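You operate a simulated robot arm through the tools that you are given. There is no shell and no other tool. Be economical: measure what you need, move in short steps, check, and stop when the job is done.

You are at the controls of a simulated robot arm. One attempt, no reset.

## Task
Shut the top desk drawer. Then fetch the orange divider and set it on the wall table shelf. Then take the paper tapping block and put it on the space by the guard rail. The order counts.
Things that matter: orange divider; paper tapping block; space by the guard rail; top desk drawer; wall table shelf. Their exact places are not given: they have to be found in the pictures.

It is judged by the outcome, as a careful person would: the job done as asked, and still so three seconds after it is handed in. It fails if anything else is knocked over, pushed out of place, dropped, spilled or broken.

## Robot
A 7-joint arm with a two-finger parallel gripper on a trunk, on a base that drives. Base frame: it is fixed to the floor where the robot stands at the start and does not move with it; the origin is under the middle of the robot, x ahead of it, y to its left, z up. Lengths are in m, angles in rad, forces in N, time in s.
With the tool pointing down near the work surface it reaches from about 0.1 to 0.68 m from the robot's upright axis, wherever it stands. Its first joint turns from -2.897 to 2.897 rad. Places, roughly: orange divider (20x3x17 cm) [3.8, 4.9, 1]; paper tapping block (11x3x10 cm) [4.1, 5, 0.9]; space by the guard rail [1.2, 4.8, 0.7]; top desk drawer [1.1, 0.1, 0.6]; wall table shelf [6.9, 5.8, 0.3]. Payload 1.57 kg.
Tool frame: the origin (TCP) lies between the finger pads and is the grasp point; the fingertips stand 0.03 m ahead of it; z points along the fingers, y is the line along which they close. The gripper opens to 0.11 m. The fingers are 0.024 m wide and 0.012 m thick; the gripper's body (0.048 by 0.112 m) begins 0.078 m behind the TCP.
Orientation is told as [roll, pitch, yaw] about the base's x, y, z axes, in that order, counted from this pose: with the fingers straight down and closing along the base's y, the tool's x points along the base's -x, its y along +y and its z along -z.

## Interface
- The arm moves only by the tool move_arm. Its argument "increments" is a list that holds one entry, the list of rows, each a list of 7 numbers: the shift along the tool's x, y, z in units of 30 mm (1.0 is 30 mm), then the turn, a rotation vector about the tool's x, y, z in units of 5 degrees (1.0 is 5 degrees), then the opening in per cent of the stroke, from 0 (shut) to 100 (fully open). In form: [[[dx, dy, dz, rx, ry, rz, claw], ...]]. A call has 1 to 20 rows; each row shifts and turns the commanded pose from where the row before left it, along the tool's axes as they then stand. A call with a number of a shift or a turn outside -1 to 1 is refused whole. Each row takes 0.2 s and may step no farther than 0.05 m and 0.15 rad from the row before; otherwise, or with a gripper value out of range, the whole call is refused. A pose out of reach is approached as far as the arm can. The call stops where the force on the tool passes 40 N (or 10 N more than at its start, if that is more) or the arm is blocked; 0.2 s more then pass. Each finger travels about 0.045 m/s and halts on what it meets, pressing with about 22 N; the grip force reading is that of the motor and also rises with nothing between the fingers. The clock runs only during rows and for 0.2 s after the last one: add rows that do not move to give the fingers time. The reply holds the time, the measured pose of the TCP, the force on the tool along the base axes, the opening and the grip force, in the units named above and with some noise, with the torque about the TCP (base axes, N m) and any sound that the robot's microphone picked up, and new pictures: "views" is both (left out), scene, wrist or none.
- Cameras (640 x 400 px; columns grow to the right, rows downward): "scene" is now at [0.0118, 0.1127, 1.3343]; the picture's right is [-0.32, -0.95, 0.00], its down [-0.64, 0.22, -0.74] and it looks along [0.70, -0.24, -0.68] (base axes); focal length 275 px, centre (320, 200). "wrist" rides on the gripper at [0.07, 0.016, -0.141] in the tool frame; the picture's right is [-0.23, 0.97, 0.00], its down [-0.86, -0.20, -0.48] and it looks along [-0.47, -0.11, 0.88] (tool axes); focal length 222 px, centre (320, 200).
- raise_lower(by): slides the trunk up (or, below 0, down) by that many m; the arm and the scene camera ride with it, the base frame stays. It gives what a move gives, with no picture.
- base_move(legs): drives the robot by 1 to 6 legs, each [ahead, turn to the left] in m and rad, along the robot's own axes; the way and the turn of a leg run together, so that a leg with both is an arc; at most 1.5 m and 3.142 rad a leg. The arm and the cameras ride along, it lands a little off, and it stops where it bumps. It gives what a move gives, and a new picture of the scene camera.
- aim_head(pan, tilt): turns the head with the scene camera to pan (to the left, within 2.705 rad either way) and tilt (down, from -0.506 to 1.204), counted from straight ahead of the robot. It gives what a move gives, and a new picture of the scene camera.
- locate(camera, pixels): there is no depth. For up to 12 entries [column, row, z] of the newest picture of that camera ("zoom" is the newest enlarged one), the place [x, y] in the base frame at which the ray of that pixel passes the height z, good to about 0.003 m, but the place of the scene camera against the robot may be out by one fixed shift of up to 0.025 m in any direction. The clock stands still meanwhile.
- close_up(camera, box): a new picture of the part [left, top, right, bottom] of that camera's present view, enlarged. The clock stands still meanwhile.
- hand_in(): hands the job in; it is judged then, once.

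Go step by step. Measure first, check grasps and placings, and put right what went wrong. The budget is 110 turns and 260 pictures, counting those below and the enlarged ones. Unless the task says otherwise, let go and move clear before handing in, and close with one line.

The tools are called after "Emit:" by a JSON object that holds its "api" and its "payload". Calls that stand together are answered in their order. move_arm: Moves the arm, as the interface text tells. Its arguments: {"type":"object","properties":{"increments":{"type":"array"},"views":{"type":"string","enum":["both","scene","wrist","none"]}},"required":["increments"]} The other tools are called the same way: raise_lower (by) slides the trunk up or down; base_move (legs) drives the base; aim_head (pan, tilt) turns the head that bears the scene camera; locate (camera, pixels) gives the place at which the rays of pixels pass given heights; close_up (camera, box) takes an enlarged picture of a part of a camera's view; hand_in () hands the job in.

At the start:

```text
t: 0.0
position: [0.482, -0.0112, 0.8882]
ee_rot: [-0.001, -0.001, 0.001]
ft_force: [-0.1, 0.7, 0.6]
wrist_torque: [0.04, 0.0, 0.04]
finger_gap: 0.1098
grip_force: 0.0
trunk travel left (down, up): [-0.275, 0.315]
robot x, y, heading: [0.002, -0.0006, -0.0]
head pan, tilt: [-0.328, 0.742]
```

scene: 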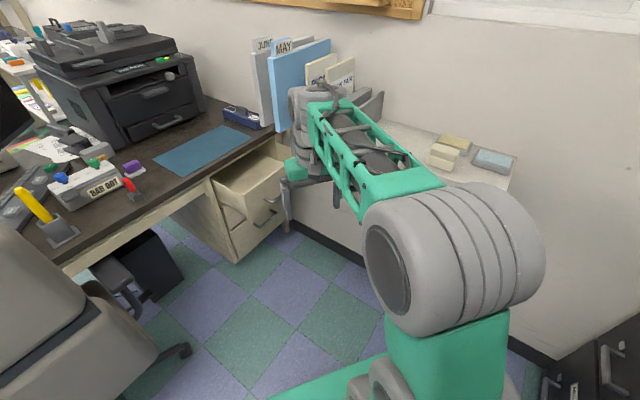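
wrist: 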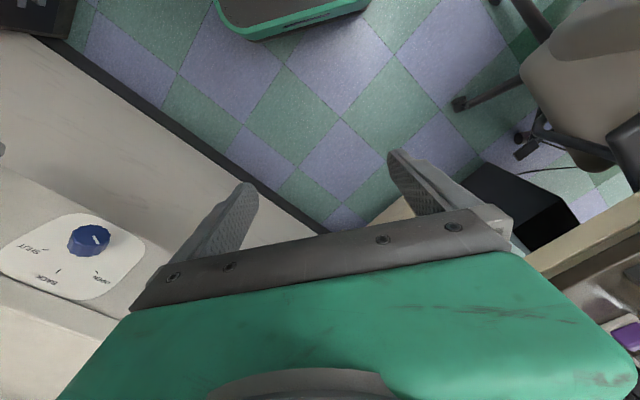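

The scene picture shows the open desk drawer around (250,190), with its front face at about (255,215). I'll enlarge it and measure.

Emit:
{"api": "close_up", "payload": {"camera": "scene", "box": [160, 100, 360, 260]}}

Emit:
{"api": "locate", "payload": {"camera": "scene", "pixels": [[247, 215, 0.6], [286, 178, 0.6], [212, 180, 0.6], [245, 150, 0.6], [265, 215, 0.6], [238, 262, 0.3], [210, 180, 0.7], [290, 150, 0.7]]}}

```text
2.50 times, centred on (260, 180) of scene
```

zoom: 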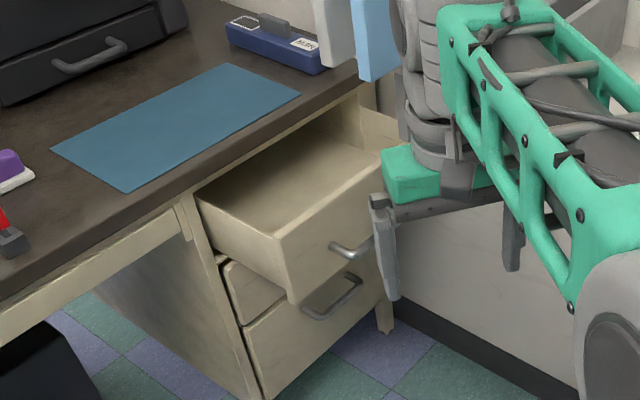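

```text
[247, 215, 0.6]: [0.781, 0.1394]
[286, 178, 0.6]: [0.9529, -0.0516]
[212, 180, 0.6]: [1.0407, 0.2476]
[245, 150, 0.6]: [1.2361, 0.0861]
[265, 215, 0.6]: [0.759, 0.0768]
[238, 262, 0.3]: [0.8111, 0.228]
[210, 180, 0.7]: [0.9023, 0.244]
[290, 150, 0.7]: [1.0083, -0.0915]
```

I need the drawer's outline and its opening direction, so I'll measure the front's corners and the desk edge.

Emit:
{"api": "locate", "payload": {"camera": "zoom", "pixels": [[278, 237, 0.65], [384, 155, 0.65], [197, 193, 0.65], [296, 303, 0.5], [340, 255, 0.6], [372, 238, 0.6], [355, 100, 0.72], [5, 295, 0.72], [195, 185, 0.72], [278, 237, 0.7], [384, 155, 0.7], [197, 193, 0.7]]}}

Emit:
{"api": "aim_head", "payload": {"pan": 0.1, "tilt": 0.75}}

```text
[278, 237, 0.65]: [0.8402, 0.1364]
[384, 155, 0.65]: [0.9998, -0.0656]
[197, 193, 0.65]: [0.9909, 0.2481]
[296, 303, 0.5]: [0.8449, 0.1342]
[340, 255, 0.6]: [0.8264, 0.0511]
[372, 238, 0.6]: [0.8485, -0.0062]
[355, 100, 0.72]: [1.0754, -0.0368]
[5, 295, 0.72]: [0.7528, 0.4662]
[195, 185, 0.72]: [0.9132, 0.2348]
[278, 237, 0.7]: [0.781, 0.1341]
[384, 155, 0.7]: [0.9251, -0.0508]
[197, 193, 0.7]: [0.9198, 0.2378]
```

```text
t: 0.9
position: [0.482, -0.0116, 0.8871]
ee_rot: [0.002, -0.001, 0.0]
ft_force: [-0.1, -0.9, 0.4]
wrist_torque: [0.0, 0.0, -0.02]
finger_gap: 0.1102
grip_force: 0.0
trunk travel left (down, up): [-0.275, 0.315]
robot x, y, heading: [0.0019, 0.0003, 0.002]
head pan, tilt: [0.099, 0.75]
```

scene: 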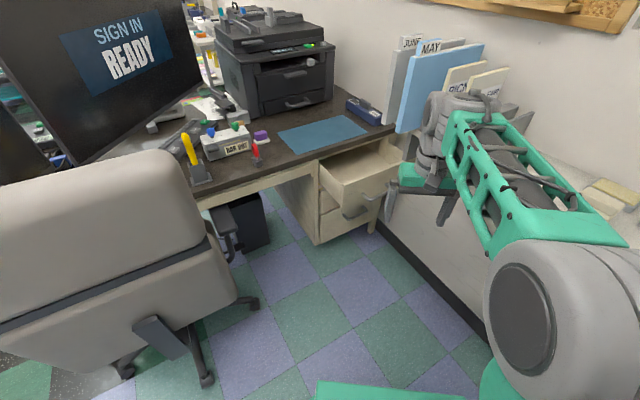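

The front's top-left corner is at about (0.84,0.136), z 0.65, and the drawer pushes in along roughly (0.83,0.56). I'll check floor clearance around the path before driving.

Emit:
{"api": "locate", "payload": {"camera": "scene", "pixels": [[206, 382, 0.03], [253, 299, 0.03], [385, 242, 0.0], [490, 345, 0.0], [318, 244, 0.0], [362, 180, 0.65], [320, 186, 0.65], [405, 150, 0.65], [380, 388, 0.1], [318, 385, 0.1], [355, 213, 0.6], [374, 205, 0.6]]}}

Emit:
{"api": "close_up", "payload": {"camera": "scene", "box": [280, 110, 460, 250]}}

Emit:
{"api": "aim_head", "payload": {"pan": 0.0, "tilt": 1.2}}

```text
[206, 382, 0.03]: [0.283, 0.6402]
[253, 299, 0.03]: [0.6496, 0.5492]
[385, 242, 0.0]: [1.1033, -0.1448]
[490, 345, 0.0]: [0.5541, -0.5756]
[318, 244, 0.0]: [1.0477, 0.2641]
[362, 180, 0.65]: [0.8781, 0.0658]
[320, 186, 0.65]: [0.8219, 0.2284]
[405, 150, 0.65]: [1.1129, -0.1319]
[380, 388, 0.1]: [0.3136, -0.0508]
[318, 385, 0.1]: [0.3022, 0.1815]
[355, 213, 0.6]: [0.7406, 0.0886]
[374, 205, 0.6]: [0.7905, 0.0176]
```

```text
2.86 times, centred on (370, 180) of scene
```

zoom: 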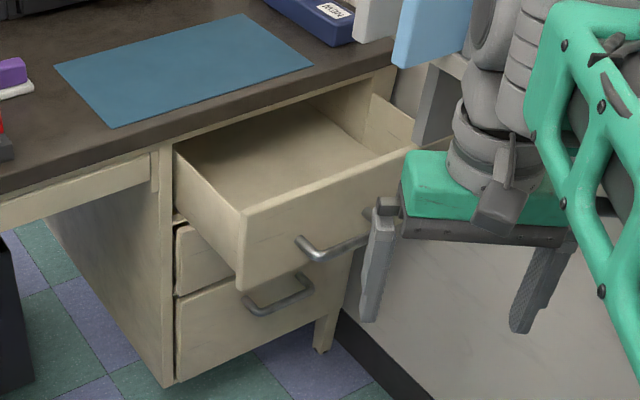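

```text
t: 1.8
position: [0.4813, -0.0127, 0.8869]
ee_rot: [0.0, 0.0, 0.0]
ft_force: [-0.8, -0.2, -0.3]
wrist_torque: [0.01, -0.01, 0.02]
finger_gap: 0.1102
grip_force: 0.1
trunk travel left (down, up): [-0.275, 0.315]
robot x, y, heading: [0.0013, 0.002, 0.0]
head pan, tilt: [0.0, 1.201]
```

scene: 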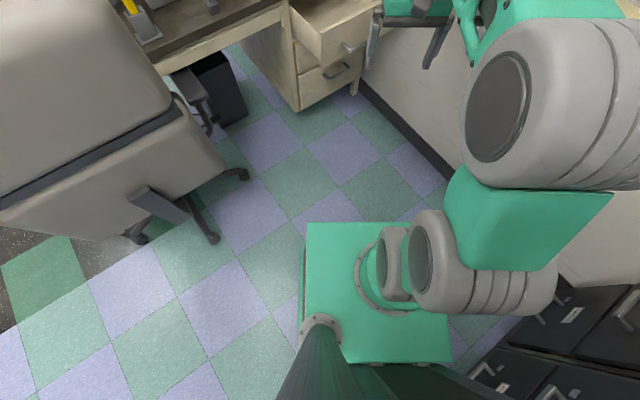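

The platform is about ±0.2 m wide and 0.3 m ahead of the axis; the path ahead is clear. I'll pull the arm back a little, yaw it about 36° to the push direction with the claw shut, and drive 0.4 m ahead.

Emit:
{"api": "move_arm", "payload": {"increments": [[[1, 0, 0, 0, 0, 0, 0], [1, 0, 0, 0, 0, 0, 0], [1, 0, 0, 0, 0, 0, 0], [1, 0, 0, 0, 0, 0, 0], [0, 0, 0, 0, 0, -1, 0], [0, 0, 0, 0, 0, -1, 0], [0, 0, 0, 0, 0, -1, 0], [0, 0, 0, 0, 0, -1, 0], [0, 0, 0, 0, 0, -1, 0], [0, 0, 0, 0, 0, -1, 0], [0, 0, 0, 0, 0, -1, 0], [0, 0, 0, 0, 0, -0.2, 0]]], "views": "none"}}

Emit:
{"api": "aim_head", "payload": {"pan": 0.15, "tilt": 0.95}}

Emit:
{"api": "base_move", "payload": {"legs": [[0.4, 0]]}}

```text
t: 4.4
position: [0.3621, -0.0121, 0.8877]
ee_rot: [0.0, -0.003, 0.628]
ft_force: [0.1, -1.0, -0.1]
wrist_torque: [0.01, 0.02, 0.01]
finger_gap: 0.0
grip_force: 21.7
trunk travel left (down, up): [-0.275, 0.315]
robot x, y, heading: [-0.002, 0.0009, -0.001]
head pan, tilt: [0.0, 1.201]
```

```text
t: 5.2
position: [0.3604, -0.0125, 0.8872]
ee_rot: [0.0, 0.0, 0.629]
ft_force: [-1.7, 0.2, -0.2]
wrist_torque: [0.01, -0.02, -0.03]
finger_gap: 0.0
grip_force: 21.2
trunk travel left (down, up): [-0.275, 0.315]
robot x, y, heading: [-0.0024, 0.0009, -0.001]
head pan, tilt: [0.15, 0.949]
```

scene: 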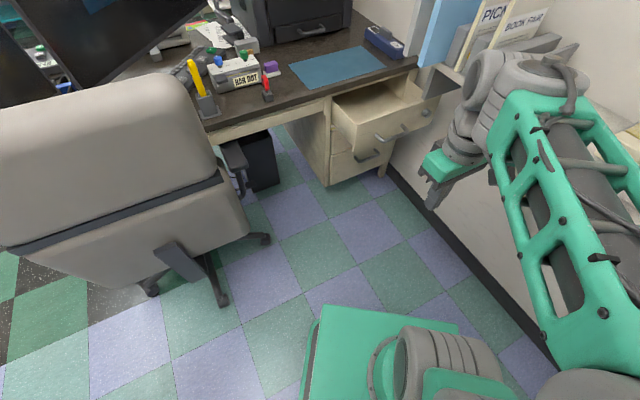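

```text
t: 7.7
position: [0.7672, -0.0105, 0.8878]
ee_rot: [-0.001, -0.001, 0.632]
ft_force: [0.9, -0.4, 0.1]
wrist_torque: [0.03, -0.02, -0.01]
finger_gap: 0.0
grip_force: 21.3
trunk travel left (down, up): [-0.275, 0.315]
robot x, y, heading: [0.4088, -0.0001, -0.002]
head pan, tilt: [0.15, 0.949]
```

scene: 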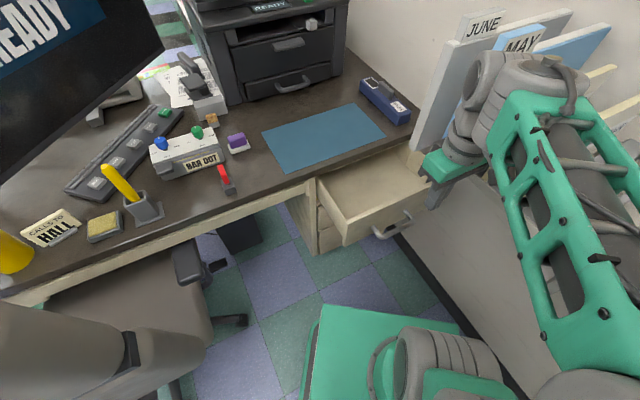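

Now the handle is at about (392,226), front top corners near (345,215) and (430,180). I'll measure these from here.

Emit:
{"api": "close_up", "payload": {"camera": "scene", "box": [300, 140, 460, 260]}}

Emit:
{"api": "locate", "payload": {"camera": "scene", "pixels": [[345, 218, 0.65], [428, 180, 0.65], [320, 180, 0.65], [393, 235, 0.59], [408, 215, 0.59], [378, 235, 0.59], [345, 245, 0.5], [345, 218, 0.67], [300, 183, 0.72], [416, 140, 0.72]]}}

Emit:
{"api": "close_up", "payload": {"camera": "wrist", "box": [0, 0, 640, 400]}}

```text
3.33 times, centred on (380, 200) of scene
```

zoom: 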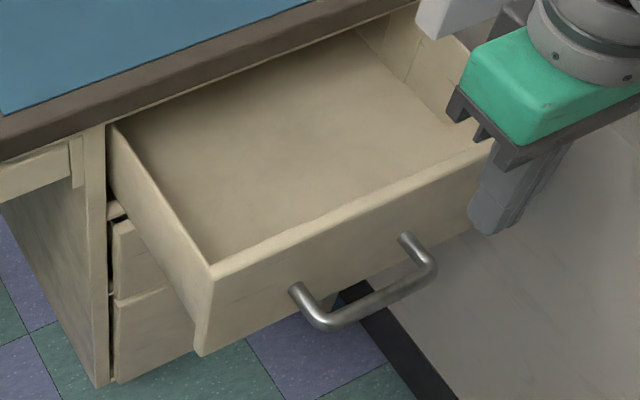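

```text
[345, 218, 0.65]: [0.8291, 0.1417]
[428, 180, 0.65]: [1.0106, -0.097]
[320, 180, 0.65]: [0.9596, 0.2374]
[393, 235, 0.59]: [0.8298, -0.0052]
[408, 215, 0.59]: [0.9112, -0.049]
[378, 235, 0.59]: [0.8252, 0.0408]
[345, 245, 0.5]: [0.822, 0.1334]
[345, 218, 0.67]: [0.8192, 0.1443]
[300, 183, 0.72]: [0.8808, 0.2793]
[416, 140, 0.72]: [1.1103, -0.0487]
```

```text
1.00 times, centred on (320, 200) of wrist (not enlarged: the box is as wide or as high as the picture)
```

zoom: 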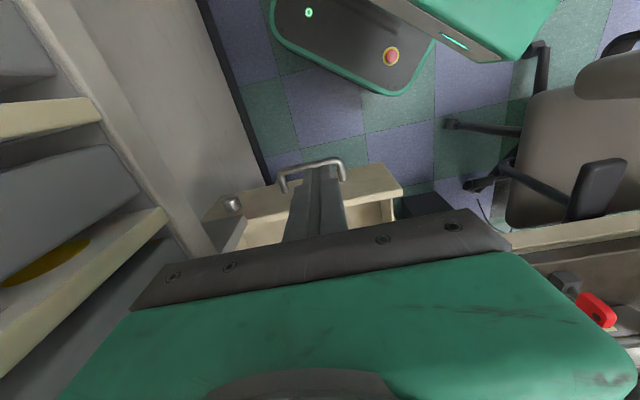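

The push direction comes out at about 37°. The wrist picture shows the handle bar from about (283,172) to (343,163); I'll place it precisely.

Emit:
{"api": "locate", "payload": {"camera": "wrist", "pixels": [[283, 173, 0.58], [342, 162, 0.58], [312, 166, 0.58], [287, 190, 0.58], [344, 181, 0.58], [402, 190, 0.65], [230, 215, 0.65]]}}

Emit:
{"api": "locate", "payload": {"camera": "scene", "pixels": [[381.6, 237.5, 0.58], [413, 221, 0.58], [397, 229, 0.58]]}}

```text
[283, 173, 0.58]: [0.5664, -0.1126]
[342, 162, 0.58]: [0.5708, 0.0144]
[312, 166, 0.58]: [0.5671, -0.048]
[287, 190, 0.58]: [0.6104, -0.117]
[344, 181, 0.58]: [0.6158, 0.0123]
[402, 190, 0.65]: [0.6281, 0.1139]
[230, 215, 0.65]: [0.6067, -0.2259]
```

```text
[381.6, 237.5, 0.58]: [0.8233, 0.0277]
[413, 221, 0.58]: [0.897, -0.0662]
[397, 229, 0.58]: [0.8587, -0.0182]
```

The wrist result used the old picture pose; I'll redo it on the zoom picture (which is the present wrist view).

Emit:
{"api": "locate", "payload": {"camera": "zoom", "pixels": [[283, 173, 0.58], [342, 162, 0.58], [312, 166, 0.58], [287, 190, 0.58], [344, 181, 0.58], [402, 190, 0.65], [395, 220, 0.65]]}}

```text
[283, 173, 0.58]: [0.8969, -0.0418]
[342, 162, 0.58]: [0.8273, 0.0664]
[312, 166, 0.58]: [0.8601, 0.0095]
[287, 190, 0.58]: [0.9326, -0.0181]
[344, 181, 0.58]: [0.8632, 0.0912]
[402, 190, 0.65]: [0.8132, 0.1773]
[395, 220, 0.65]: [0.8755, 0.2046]
```

The handle's bar is centred at about (0.860, 0.010), z≈0.58. I'll lower the closed fingers in front of it, 8 cm back along the push line.

Emit:
{"api": "move_arm", "payload": {"increments": [[[-0.2, -0.65, 0, 0, 0, 0, 0], [0, -0.62, 0, 0, 0, 0, 0], [0, 0, 1, 0, 0, 0, 0], [0, 0, 1, 0, 0, 0, 0], [0, 0, 1, 0, 0, 0, 0], [0, 0, 1, 0, 0, 0, 0], [0, 0, 1, 0, 0, 0, 0], [0, 0, 1, 0, 0, 0, 0], [0, 0, 1, 0, 0, 0, 0], [0, 0, 1, 0, 0, 0, 0], [0, 0, 1, 0, 0, 0, 0], [0, 0, 1, 0, 0, 0, 0], [0, 0, 0.2, 0, 0, 0, 0], [0, 0, 0, 0, 0, 0, 0]]]}}

```text
t: 8.2
position: [0.7864, -0.0246, 0.888]
ee_rot: [0.003, 0.003, 0.654]
ft_force: [-13.7, 16.6, 4.4]
wrist_torque: [-1.68, -1.67, 0.82]
finger_gap: 0.0
grip_force: 21.1
trunk travel left (down, up): [-0.275, 0.315]
robot x, y, heading: [0.4061, 0.0023, 0.009]
head pan, tilt: [0.15, 0.949]
stopped in row 2: the force on the tool passed its limit at 47 N (the readings are from after the stop); the commanded pose is now the measured one
```

scene: 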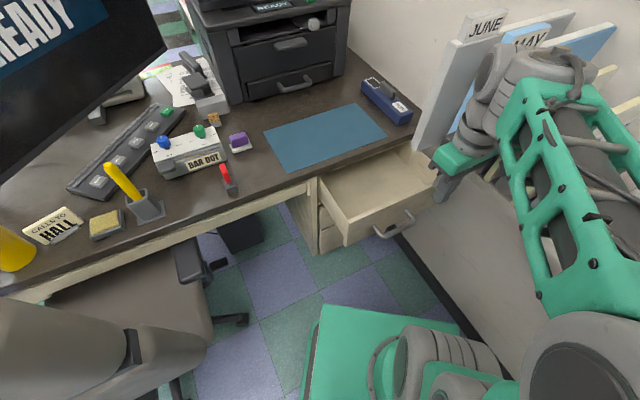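
wrist: 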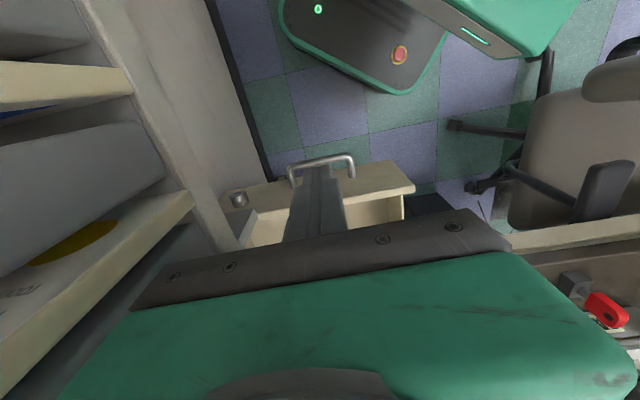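

Contact at once: the force pushes left and back, so the hand's right side met the folders in the rack on the right. I'll back off left and look.

Emit:
{"api": "move_arm", "payload": {"increments": [[[0.5, 0.8, 0, 0, 0, 0, 0], [0.5, 1, 0, 0, 0, 0, 0], [0, 0, 0, 0, 0, 0, 0]]]}}

Emit:
{"api": "aim_head", "payload": {"pan": -0.3, "tilt": 0.7}}

```text
t: 9.0
position: [0.7294, -0.0015, 0.8867]
ee_rot: [0.006, 0.007, 0.647]
ft_force: [0.1, 0.3, 0.7]
wrist_torque: [0.04, 0.0, -0.02]
finger_gap: 0.0001
grip_force: 21.3
trunk travel left (down, up): [-0.275, 0.315]
robot x, y, heading: [0.4058, 0.0024, 0.007]
head pan, tilt: [0.15, 0.949]
```

scene: 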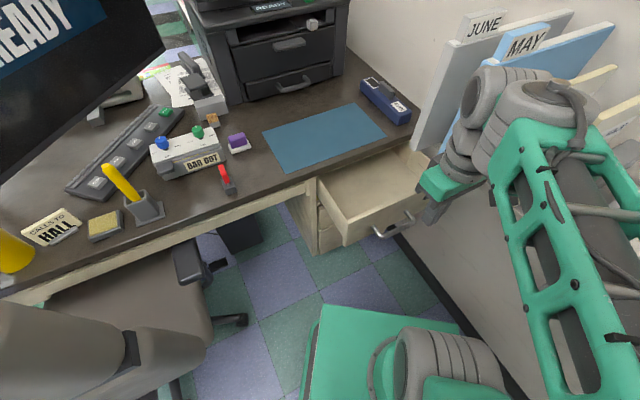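
wrist: 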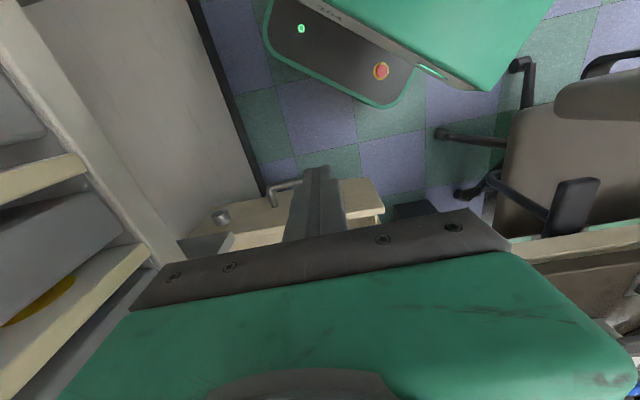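

```text
t: 9.9
position: [0.7285, -0.0012, 0.8876]
ee_rot: [0.008, 0.006, 0.646]
ft_force: [0.5, 0.8, 0.1]
wrist_torque: [0.03, 0.01, -0.01]
finger_gap: 0.0002
grip_force: 21.4
trunk travel left (down, up): [-0.275, 0.315]
robot x, y, heading: [0.4069, 0.0032, 0.011]
head pan, tilt: [-0.3, 0.7]
```

scene: 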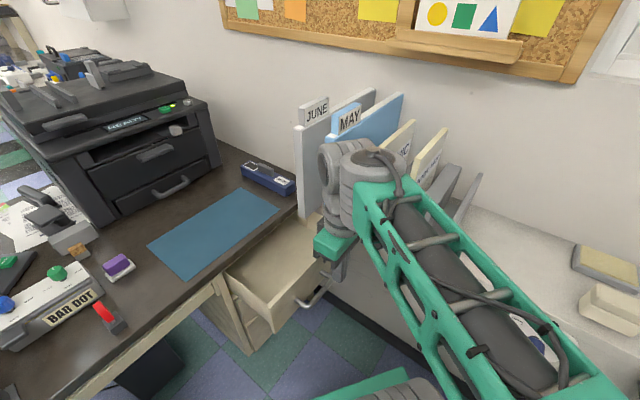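

The hand is free (force ≈0) and the folders still stand. I'll locate the folder ends (wrist (150,255), (85,165)) and the ledge edge to know the clearance.

Emit:
{"api": "locate", "payload": {"camera": "wrist", "pixels": [[150, 255, 0.75], [150, 255, 0.85], [150, 255, 0.95], [85, 165, 0.75], [85, 165, 0.85], [100, 180, 0.75], [160, 260, 0.75], [380, 185, 0.65], [302, 182, 0.58], [262, 200, 0.0]]}}

Emit:
{"api": "locate", "payload": {"camera": "scene", "pixels": [[297, 125, 1.0], [297, 125, 0.95], [300, 212, 0.72], [402, 95, 0.95], [415, 122, 0.9]]}}

Emit:
{"api": "close_up", "payload": {"camera": "scene", "box": [260, 80, 520, 300]}}

```text
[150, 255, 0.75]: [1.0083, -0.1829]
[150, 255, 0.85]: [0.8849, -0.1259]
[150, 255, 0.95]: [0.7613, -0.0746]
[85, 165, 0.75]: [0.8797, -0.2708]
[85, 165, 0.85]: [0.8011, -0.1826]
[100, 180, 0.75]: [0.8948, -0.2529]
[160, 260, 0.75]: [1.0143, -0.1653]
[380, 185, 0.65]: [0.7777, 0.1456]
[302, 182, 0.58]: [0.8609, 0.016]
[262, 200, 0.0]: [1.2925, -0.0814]
```

```text
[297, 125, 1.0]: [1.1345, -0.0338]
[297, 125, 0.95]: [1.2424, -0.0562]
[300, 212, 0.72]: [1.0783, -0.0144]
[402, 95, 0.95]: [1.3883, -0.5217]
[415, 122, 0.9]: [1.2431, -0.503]
```

```text
1.82 times, centred on (390, 190) of scene
```

zoom: 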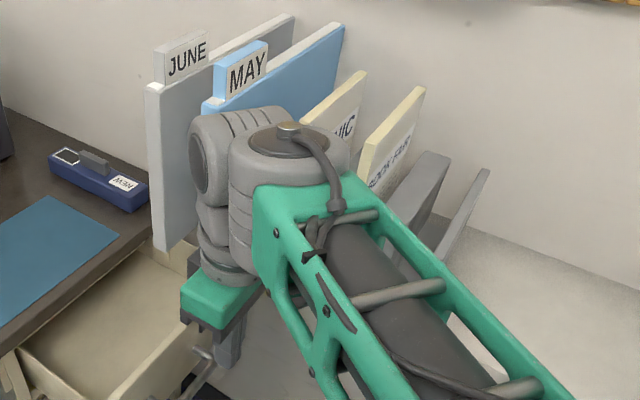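

The folder ends overhang the ledge, and the forearm sits about 0.1 m to the hand's right, which explains the touch. I'll shift 3 cm further left (to push on the drawer face left of the handle), lower the hand, and tilt the fingers forward 25°.

Emit:
{"api": "move_arm", "payload": {"increments": [[[0, 1, 0, 0, 0, 0, 0], [0, 0.2, 1, 0, 0, 0, 0], [0, 0, 1, 0, 0, 0, 0], [0, 0, 1, 0, 0, 0, 0], [0, 0, 1, 0, 0, 0, 0], [0, 0, 1, 0, 0, 0, 0], [0, 0, 1, 0, 0, 0, 0], [0, 0, 1, 0, 0, 0, 0], [0, 0, 1, 0, 0, 0, 0], [0, 0, 1, 0, 0, 0, 0], [0, 0, 0.6, 0, 0, 0, 0], [0, 0, 0, 0, -1, 0, 0], [0, 0, 0, 0, -1, 0, 0], [0, 0, 0, 0, -1, 0, 0], [0, 0, 0, 0, -1, 0, 0], [0, 0, 0, 0, -1, 0, 0], [0, 0, 0, 0, 0, 0, 0]]]}}

```text
t: 13.4
position: [0.7118, 0.0263, 0.6018]
ee_rot: [-0.002, -0.44, 0.648]
ft_force: [2.0, -0.9, 4.4]
wrist_torque: [-0.41, 0.9, 0.23]
finger_gap: 0.0
grip_force: 20.9
trunk travel left (down, up): [-0.275, 0.315]
robot x, y, heading: [0.4059, 0.0028, 0.006]
head pan, tilt: [-0.3, 0.7]
stopped in row 17: the force on the tool passed its limit at 61 N (the readings are from after the stop); the commanded pose is now the measured one
```

scene: 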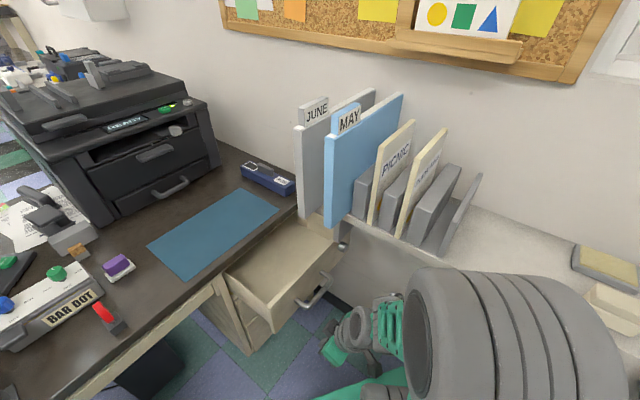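
wrist: 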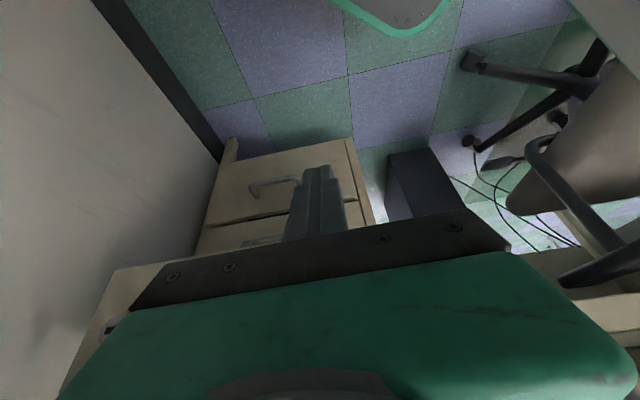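

The limit tripped at the end of the tilt, though the residual force is only 4 N; nothing on the desk or ledge has shifted. I'll look down at the arm to see what touched.

Emit:
{"api": "aim_head", "payload": {"pan": -0.1, "tilt": 1.1}}

Emit:
{"api": "aim_head", "payload": {"pan": 0.35, "tilt": 1.0}}

```text
t: 14.3
position: [0.713, 0.0255, 0.6014]
ee_rot: [-0.002, -0.439, 0.648]
ft_force: [7.5, 0.9, 4.5]
wrist_torque: [-0.48, 1.41, 0.54]
finger_gap: 0.0002
grip_force: 21.5
trunk travel left (down, up): [-0.275, 0.315]
robot x, y, heading: [0.4051, 0.0007, 0.008]
head pan, tilt: [-0.099, 1.1]
```

scene: 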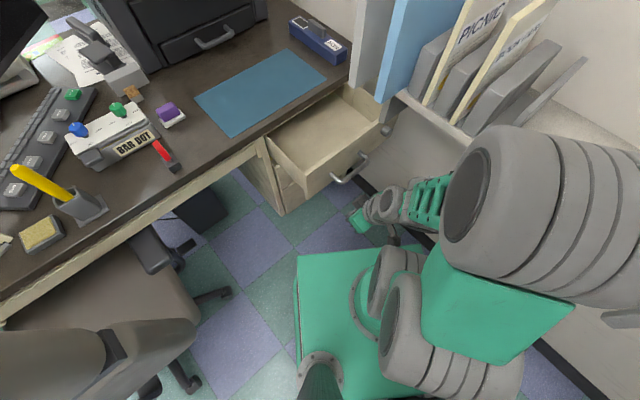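

```text
t: 15.2
position: [0.7114, 0.0253, 0.6014]
ee_rot: [0.001, -0.44, 0.648]
ft_force: [9.0, 0.6, 8.7]
wrist_torque: [-0.73, 1.94, 0.67]
finger_gap: 0.0001
grip_force: 20.8
trunk travel left (down, up): [-0.275, 0.315]
robot x, y, heading: [0.404, 0.0014, 0.005]
head pan, tilt: [0.351, 1.0]
```

scene: 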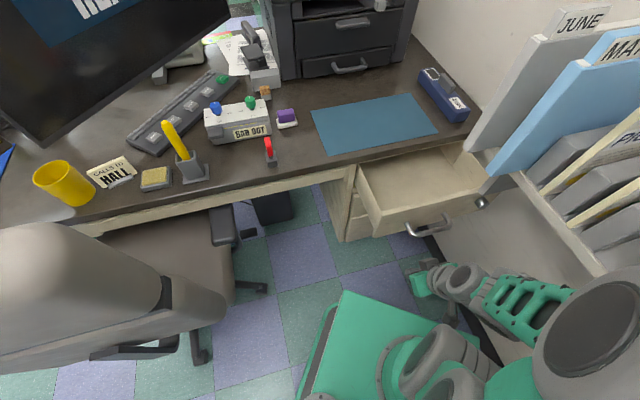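

The hand is close to the robot's own platform (+x load building up), so it's most likely pressing against itself. I'll move forward along the push line, away from the robot.

Emit:
{"api": "move_arm", "payload": {"increments": [[[-0.9, 0, 0.42, 0, 0, 0, 0], [-0.9, 0, 0.42, 0, 0, 0, 0], [-0.9, 0, 0.42, 0, 0, 0, 0], [0, 0, 0, 0, 0, 0, 0]]]}}

```text
t: 16.2
position: [0.7842, 0.0788, 0.6017]
ee_rot: [0.003, -0.436, 0.645]
ft_force: [-0.6, 0.2, 0.4]
wrist_torque: [0.01, 0.01, 0.01]
finger_gap: 0.0
grip_force: 21.2
trunk travel left (down, up): [-0.275, 0.315]
robot x, y, heading: [0.4072, 0.0018, 0.011]
head pan, tilt: [0.351, 1.0]
```

scene: 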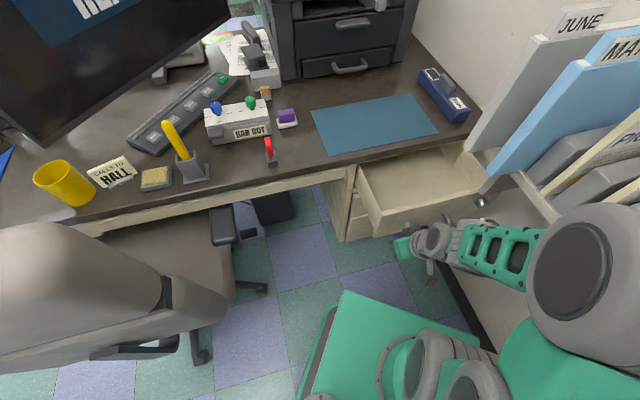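
wrist: 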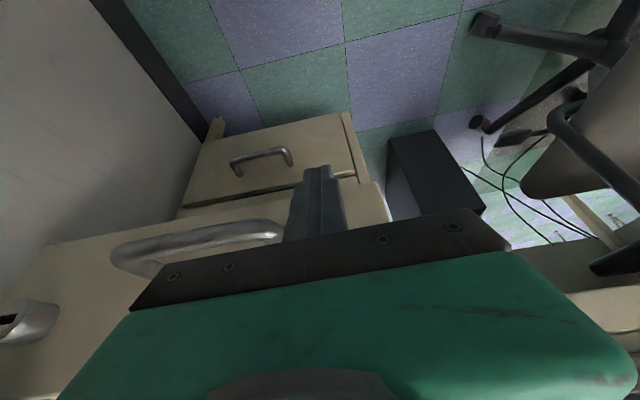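

Load gone (≈0 N); fingers are just left of the handle's end in the wrist picture. I'll continue pushing in short steps, watching the elbow near the folders at (570,240).

Emit:
{"api": "move_arm", "payload": {"increments": [[[-0.9, 0, 0.42, 0, 0, 0, 0], [-0.9, 0, 0.42, 0, 0, 0, 0], [-0.6, 0, 0.28, 0, 0, 0, 0]]]}}

```text
t: 17.0
position: [0.8486, 0.1267, 0.6024]
ee_rot: [-0.001, -0.438, 0.646]
ft_force: [-0.3, -1.0, -0.5]
wrist_torque: [-0.03, 0.0, 0.01]
finger_gap: 0.0
grip_force: 21.4
trunk travel left (down, up): [-0.275, 0.315]
robot x, y, heading: [0.4087, -0.0023, 0.008]
head pan, tilt: [0.351, 1.0]
```

scene: 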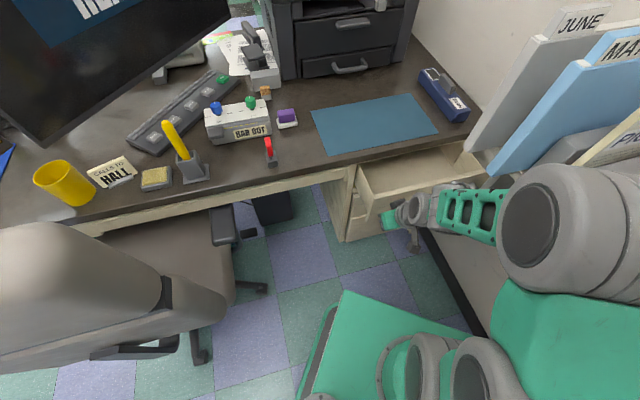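
wrist: 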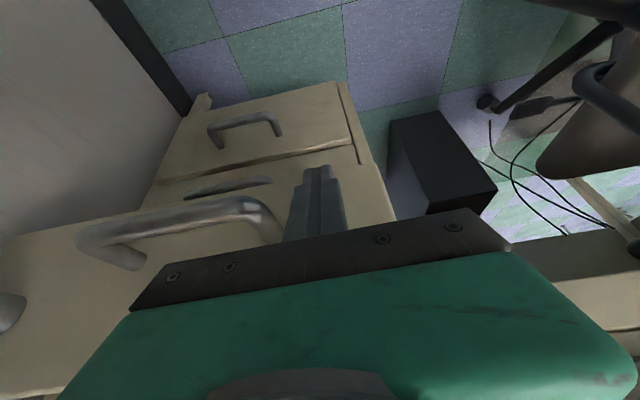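

Elbow is near the folders in this view; I'll check the gap from another head angle before pushing on.

Emit:
{"api": "aim_head", "payload": {"pan": -0.4, "tilt": 0.9}}

Emit:
{"api": "locate", "payload": {"camera": "scene", "pixels": [[320, 200, 0.9]]}}

```text
t: 18.1
position: [0.8471, 0.1264, 0.602]
ee_rot: [0.001, -0.437, 0.646]
ft_force: [0.7, 0.0, 0.1]
wrist_torque: [-0.01, -0.01, -0.01]
finger_gap: 0.0
grip_force: 21.3
trunk travel left (down, up): [-0.275, 0.315]
robot x, y, heading: [0.4062, 0.0018, 0.005]
head pan, tilt: [-0.4, 0.901]
```

scene: 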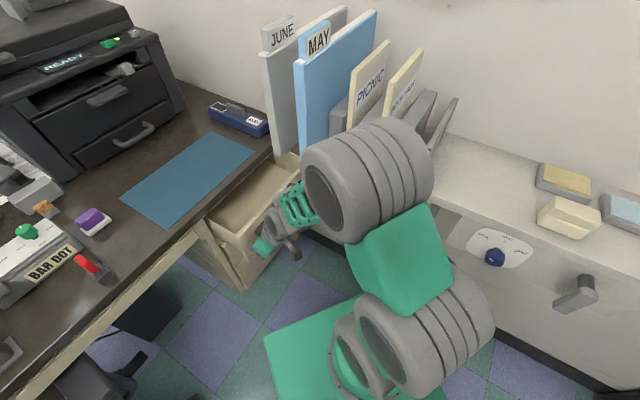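

```text
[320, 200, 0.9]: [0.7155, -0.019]
```

The elbow looks about 10 cm clear of the folder ends and will swing forward-left as the arm extends. Pushing on in further steps.

Emit:
{"api": "move_arm", "payload": {"increments": [[[-0.9, 0, 0.42, 0, 0, 0, 0], [-0.9, 0, 0.42, 0, 0, 0, 0], [-0.9, 0, 0.42, 0, 0, 0, 0]]]}}

```text
t: 18.9
position: [0.9211, 0.1826, 0.6032]
ee_rot: [0.0, -0.439, 0.649]
ft_force: [-0.3, -0.8, 0.5]
wrist_torque: [-0.02, -0.02, 0.02]
finger_gap: 0.0
grip_force: 21.3
trunk travel left (down, up): [-0.275, 0.315]
robot x, y, heading: [0.4063, 0.0037, 0.005]
head pan, tilt: [-0.4, 0.901]
```

scene: 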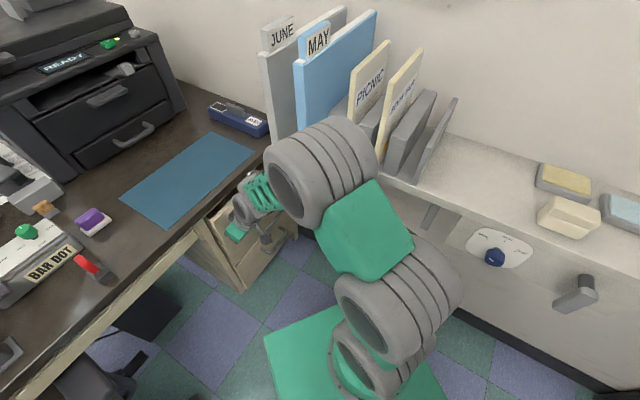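
wrist: 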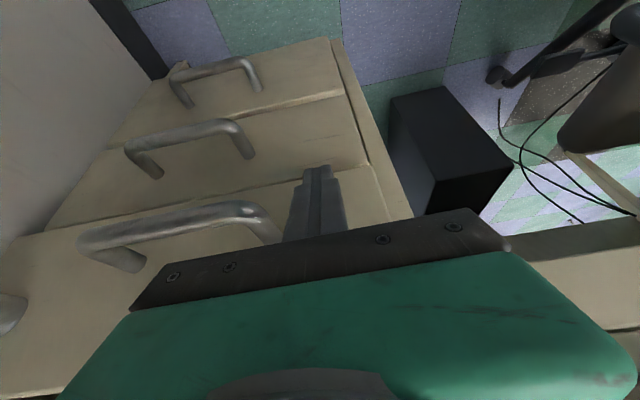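

The drawer is moving with the fingers (handle keeps its place in the wrist picture, lower handles slide by) at low force. Continuing.

Emit:
{"api": "move_arm", "payload": {"increments": [[[-0.9, 0, 0.42, 0, 0, 0, 0], [-0.9, 0, 0.42, 0, 0, 0, 0]]]}}

```text
t: 19.3
position: [0.9355, 0.1939, 0.5989]
ee_rot: [0.001, -0.42, 0.642]
ft_force: [-3.1, -3.4, 2.1]
wrist_torque: [-0.05, 0.06, -0.01]
finger_gap: 0.0001
grip_force: 21.6
trunk travel left (down, up): [-0.275, 0.315]
robot x, y, heading: [0.4041, -0.0013, 0.01]
head pan, tilt: [-0.4, 0.901]
stopped in row 2: the force on the tool passed its limit at 173 N (the readings are from after the stop); the commanded pose is now the measured one
```

scene: 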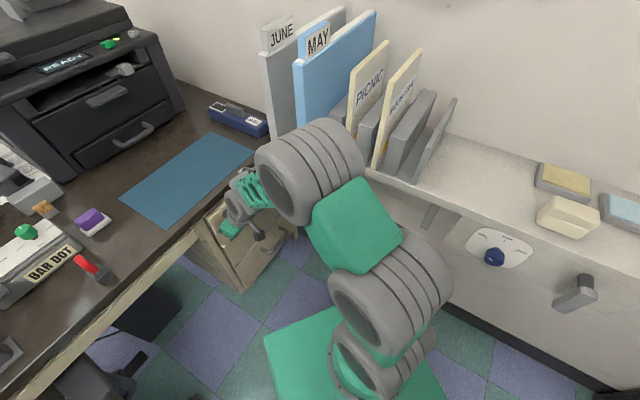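
wrist: 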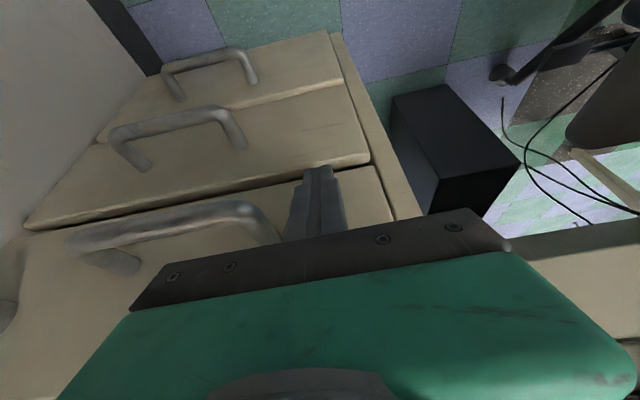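

A hard stop at 173 N after 2 cm more. I need to see whether the drawer is shut or the hand met the desk edge; backing off a little and looking.

Emit:
{"api": "move_arm", "payload": {"increments": [[[0.9, 0, -0.42, 0, 0, 0, 0], [0.9, 0, -0.42, 0, 0, 0, 0], [0.9, 0, -0.42, 0, 0, 0, 0], [0, 0, 0, 0, 0, 0, 0]]]}}

Emit:
{"api": "aim_head", "payload": {"pan": 0.2, "tilt": 0.95}}

Emit:
{"api": "close_up", "payload": {"camera": "scene", "box": [280, 130, 460, 260]}}

```text
t: 20.3
position: [0.8653, 0.139, 0.6004]
ee_rot: [0.001, -0.422, 0.643]
ft_force: [0.3, 0.0, 0.1]
wrist_torque: [-0.01, 0.01, 0.02]
finger_gap: 0.0
grip_force: 21.3
trunk travel left (down, up): [-0.275, 0.315]
robot x, y, heading: [0.4026, 0.0011, 0.005]
head pan, tilt: [-0.4, 0.901]
```

scene: 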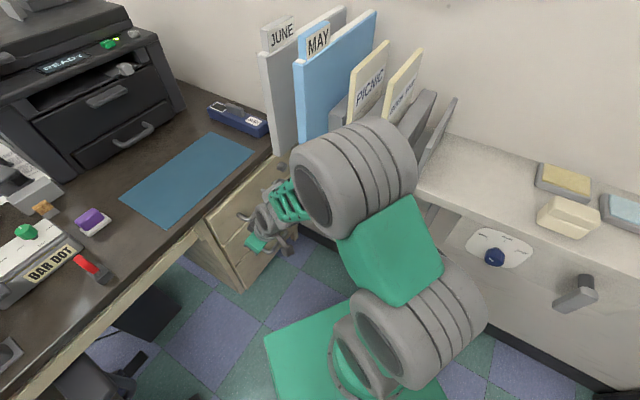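
wrist: 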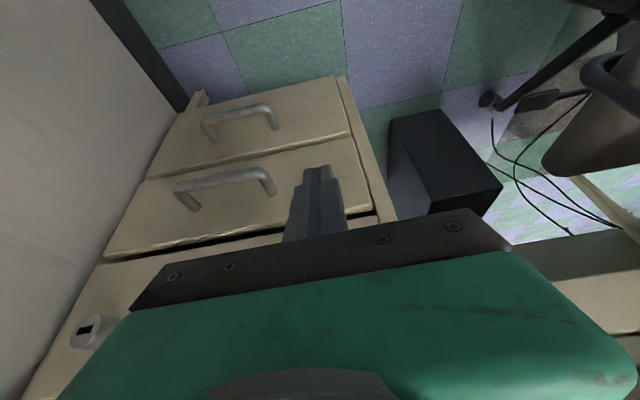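

```text
t: 21.3
position: [0.8647, 0.1401, 0.6017]
ee_rot: [0.002, -0.422, 0.645]
ft_force: [0.3, -0.6, -0.1]
wrist_torque: [-0.02, -0.02, -0.02]
finger_gap: 0.0
grip_force: 21.6
trunk travel left (down, up): [-0.275, 0.315]
robot x, y, heading: [0.4026, 0.0003, 0.008]
head pan, tilt: [0.201, 0.949]
```

scene: 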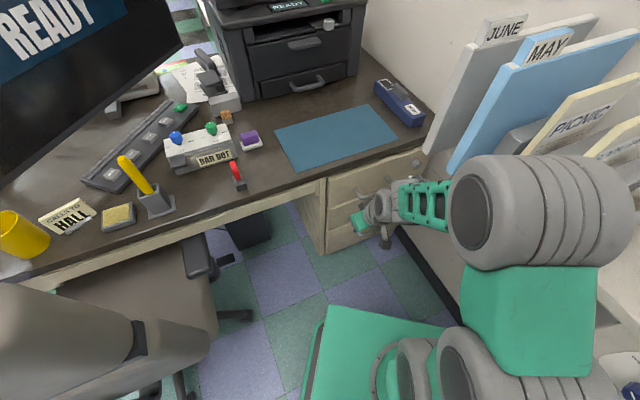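

```text
3.08 times, centred on (370, 195) of scene
```

zoom: 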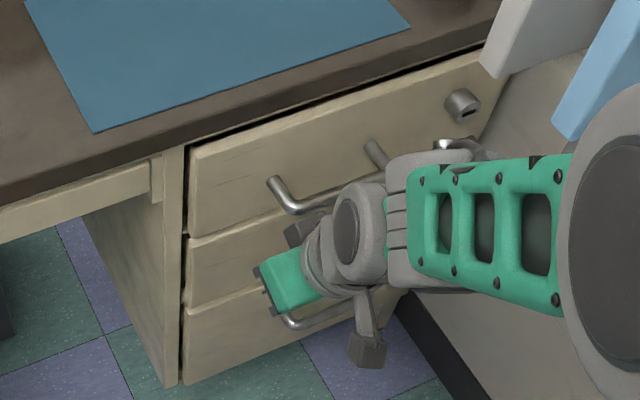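

The drawer is now flush with the others: shut. Next I retract: back off, untilt, and raise the hand to its travel height.

Emit:
{"api": "move_arm", "payload": {"increments": [[[0.5, 0, -0.23, 0, 1, 0, 0], [0, 0, 0, 0, 1, 0, 0], [0, 0, 0, 0, 1, 0, 0], [0, 0, 0, 0, 1, 0, 0], [0, 0, 0, 0, 0.9, 0, 0], [0, 0.3, -1, 0, 0, 0, 0], [0, 0.3, -1, 0, 0, 0, 0], [0, 0.3, -1, 0, 0, 0, 0], [0, 0, -1, 0, 0, 0, 0], [0, 0, -1, 0, 0, 0, 0], [0, 0, -1, 0, 0, 0, 0], [0, 0, -1, 0, 0, 0, 0], [0, 0, -1, 0, 0, 0, 0], [0, 0, -1, 0, 0, 0, 0], [0, 0, -1, 0, 0, 0, 0], [0, 0, 0, 0, 0, 0, 0]]], "views": "scene"}}

Emit:
{"api": "aim_head", "payload": {"pan": 1.0, "tilt": 0.35}}

Emit:
{"api": "aim_head", "payload": {"pan": 1.9, "tilt": 0.45}}

```text
t: 24.7
position: [0.8373, 0.1512, 0.9024]
ee_rot: [0.001, 0.005, 0.645]
ft_force: [-1.1, -0.1, 0.4]
wrist_torque: [-0.01, -0.01, 0.02]
finger_gap: 0.0
grip_force: 21.5
trunk travel left (down, up): [-0.275, 0.315]
robot x, y, heading: [0.4043, -0.0012, 0.004]
head pan, tilt: [0.201, 0.949]
```

scene: 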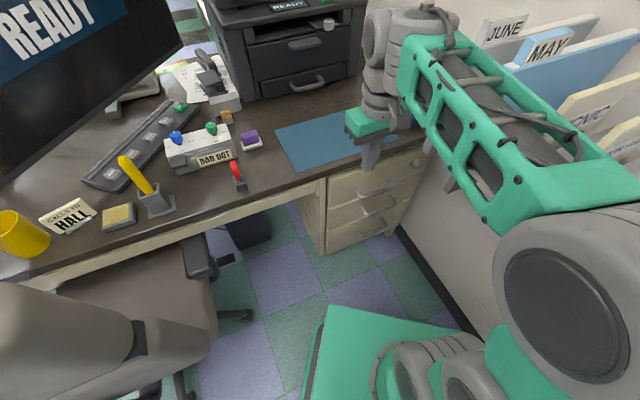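

```text
t: 25.8
position: [0.8385, 0.153, 0.9019]
ee_rot: [0.004, 0.006, 0.643]
ft_force: [0.4, 0.0, 0.0]
wrist_torque: [-0.02, 0.01, -0.01]
finger_gap: 0.0
grip_force: 20.9
trunk travel left (down, up): [-0.275, 0.315]
robot x, y, heading: [0.4071, 0.0041, 0.002]
head pan, tilt: [1.0, 0.351]
```

scene: 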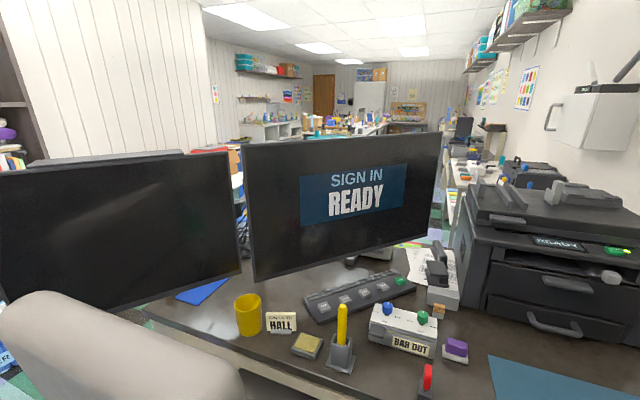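

```text
t: 27.0
position: [0.8376, 0.151, 0.9004]
ee_rot: [0.003, 0.005, 0.644]
ft_force: [-0.1, -0.1, -0.6]
wrist_torque: [0.0, -0.01, -0.04]
finger_gap: 0.0
grip_force: 21.3
trunk travel left (down, up): [-0.275, 0.315]
robot x, y, heading: [0.4061, -0.0014, 0.008]
head pan, tilt: [1.901, 0.45]
```

scene: 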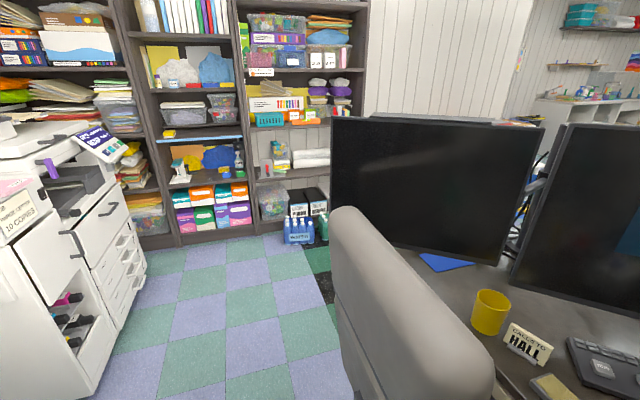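

The drawer is visibly shut and the scene is undisturbed. Now I back the base to its start spot and look for the way out (bookcases on the left, dark floor strip at (320,270)).

Emit:
{"api": "base_move", "payload": {"legs": [[-0.4, 0]]}}

Emit:
{"api": "move_arm", "payload": {"increments": [[[1, -0.4, 0, 0, 0, 0, 0], [1, -0.4, 0, 0, 0, 0, 0], [1, -0.4, -0.5, 0, 0, 0, 0], [1, -0.4, -0.5, 0, 0, 0, 0], [0, 0, 0, 0, 0, 1, 0], [0, 0, 0, 0, 0, 1, 0], [0, 0, 0, 0, 0, 1, 0], [0, 0, 0, 0, 0, 1, 0], [0, 0, 0, 0, 0, 1, 0], [0, 0, 0, 0, 0, 1, 0], [0, 0, 0, 0, 0, 1, 0]]], "views": "none"}}

Emit:
{"api": "aim_head", "payload": {"pan": 1.3, "tilt": 0.7}}

Emit:
{"api": "aim_head", "payload": {"pan": 2.4, "tilt": 0.7}}

```text
t: 29.5
position: [0.4376, 0.149, 0.9014]
ee_rot: [0.002, 0.005, 0.641]
ft_force: [-0.1, 0.5, -0.1]
wrist_torque: [0.01, 0.03, 0.01]
finger_gap: 0.0
grip_force: 21.3
trunk travel left (down, up): [-0.275, 0.315]
robot x, y, heading: [0.0082, -0.0003, 0.004]
head pan, tilt: [1.901, 0.45]
```

scene: 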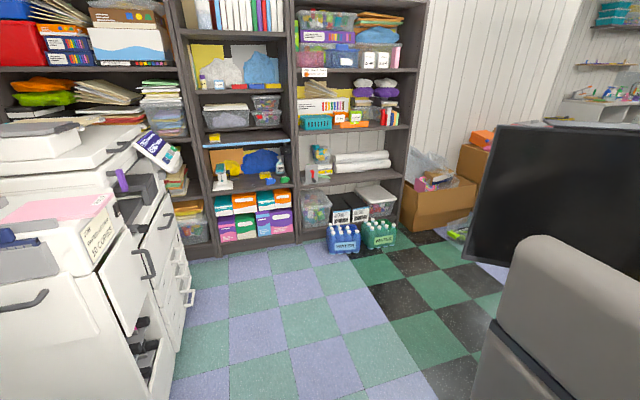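

```text
t: 31.9
position: [0.3712, 0.0396, 0.9323]
ee_rot: [-0.002, 0.005, 0.031]
ft_force: [0.6, -0.5, 1.0]
wrist_torque: [0.0, -0.02, 0.0]
finger_gap: 0.0002
grip_force: 21.3
trunk travel left (down, up): [-0.275, 0.315]
robot x, y, heading: [0.0071, 0.0012, 0.004]
head pan, tilt: [1.901, 0.45]
```

```text
t: 32.9
position: [0.37, 0.0382, 0.9307]
ee_rot: [-0.002, 0.005, 0.033]
ft_force: [-0.3, -0.7, 0.9]
wrist_torque: [-0.01, 0.03, 0.03]
finger_gap: 0.0
grip_force: 20.8
trunk travel left (down, up): [-0.275, 0.315]
robot x, y, heading: [0.0051, 0.0002, 0.001]
head pan, tilt: [1.3, 0.7]
```

scene: 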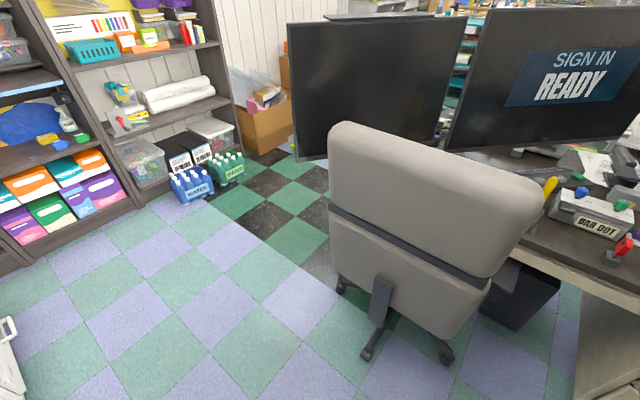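

```text
t: 34.2
position: [0.3713, 0.0388, 0.9315]
ee_rot: [-0.001, 0.004, 0.032]
ft_force: [0.1, 0.2, -0.6]
wrist_torque: [0.01, -0.01, 0.01]
finger_gap: 0.0
grip_force: 21.5
trunk travel left (down, up): [-0.275, 0.315]
robot x, y, heading: [0.0053, -0.0016, 0.003]
head pan, tilt: [2.4, 0.7]
```

scene: 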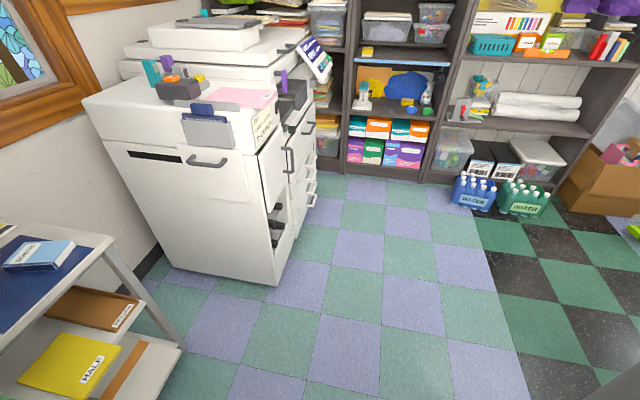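

I'll map the passage between the chair/desk end and the bottles, locating floor points.

Emit:
{"api": "aim_head", "payload": {"pan": 1.3, "tilt": 0.7}}

Emit:
{"api": "locate", "payload": {"camera": "scene", "pixels": [[214, 200, 0.0], [243, 178, 0.0], [262, 152, 0.0], [290, 148, 0.0], [325, 180, 0.0], [335, 128, 0.95], [337, 290, 0.0], [365, 358, 0.0], [449, 362, 0.0], [30, 262, 0.0], [335, 130, 0.5], [295, 160, 0.72]]}}

Emit:
{"api": "aim_head", "payload": {"pan": 1.2, "tilt": 0.2}}

```text
t: 35.6
position: [0.3704, 0.0386, 0.9326]
ee_rot: [-0.001, 0.005, 0.031]
ft_force: [0.0, 0.0, 0.1]
wrist_torque: [-0.01, -0.03, -0.03]
finger_gap: 0.0
grip_force: 21.4
trunk travel left (down, up): [-0.275, 0.315]
robot x, y, heading: [0.0021, -0.0041, 0.004]
head pan, tilt: [1.3, 0.7]
```

scene: 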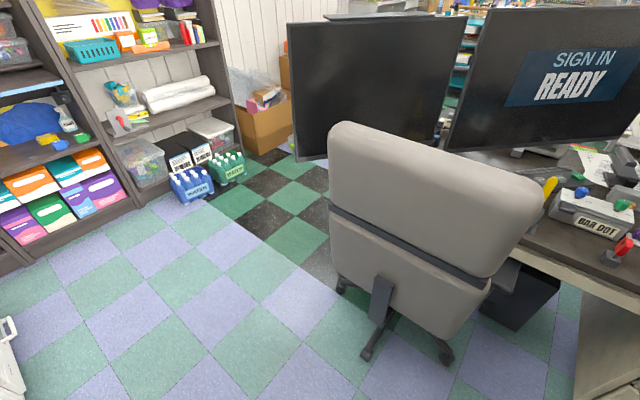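

```text
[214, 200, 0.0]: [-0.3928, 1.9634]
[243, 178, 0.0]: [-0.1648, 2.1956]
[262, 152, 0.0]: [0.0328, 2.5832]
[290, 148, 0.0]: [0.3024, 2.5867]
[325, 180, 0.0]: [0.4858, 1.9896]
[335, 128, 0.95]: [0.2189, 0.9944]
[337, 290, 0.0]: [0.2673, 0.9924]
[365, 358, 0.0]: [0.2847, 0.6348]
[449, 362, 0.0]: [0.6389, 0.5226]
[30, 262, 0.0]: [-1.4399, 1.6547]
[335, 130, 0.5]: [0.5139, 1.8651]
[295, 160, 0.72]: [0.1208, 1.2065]
```

```text
t: 36.5
position: [0.3711, 0.039, 0.9329]
ee_rot: [-0.003, 0.006, 0.031]
ft_force: [-0.2, 0.7, -0.1]
wrist_torque: [0.01, 0.03, -0.02]
finger_gap: 0.0
grip_force: 21.7
trunk travel left (down, up): [-0.275, 0.315]
robot x, y, heading: [0.0089, -0.0007, 0.004]
head pan, tilt: [1.201, 0.201]
```

scene: 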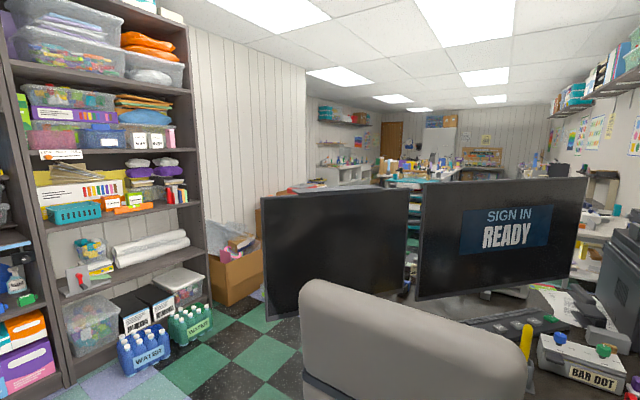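

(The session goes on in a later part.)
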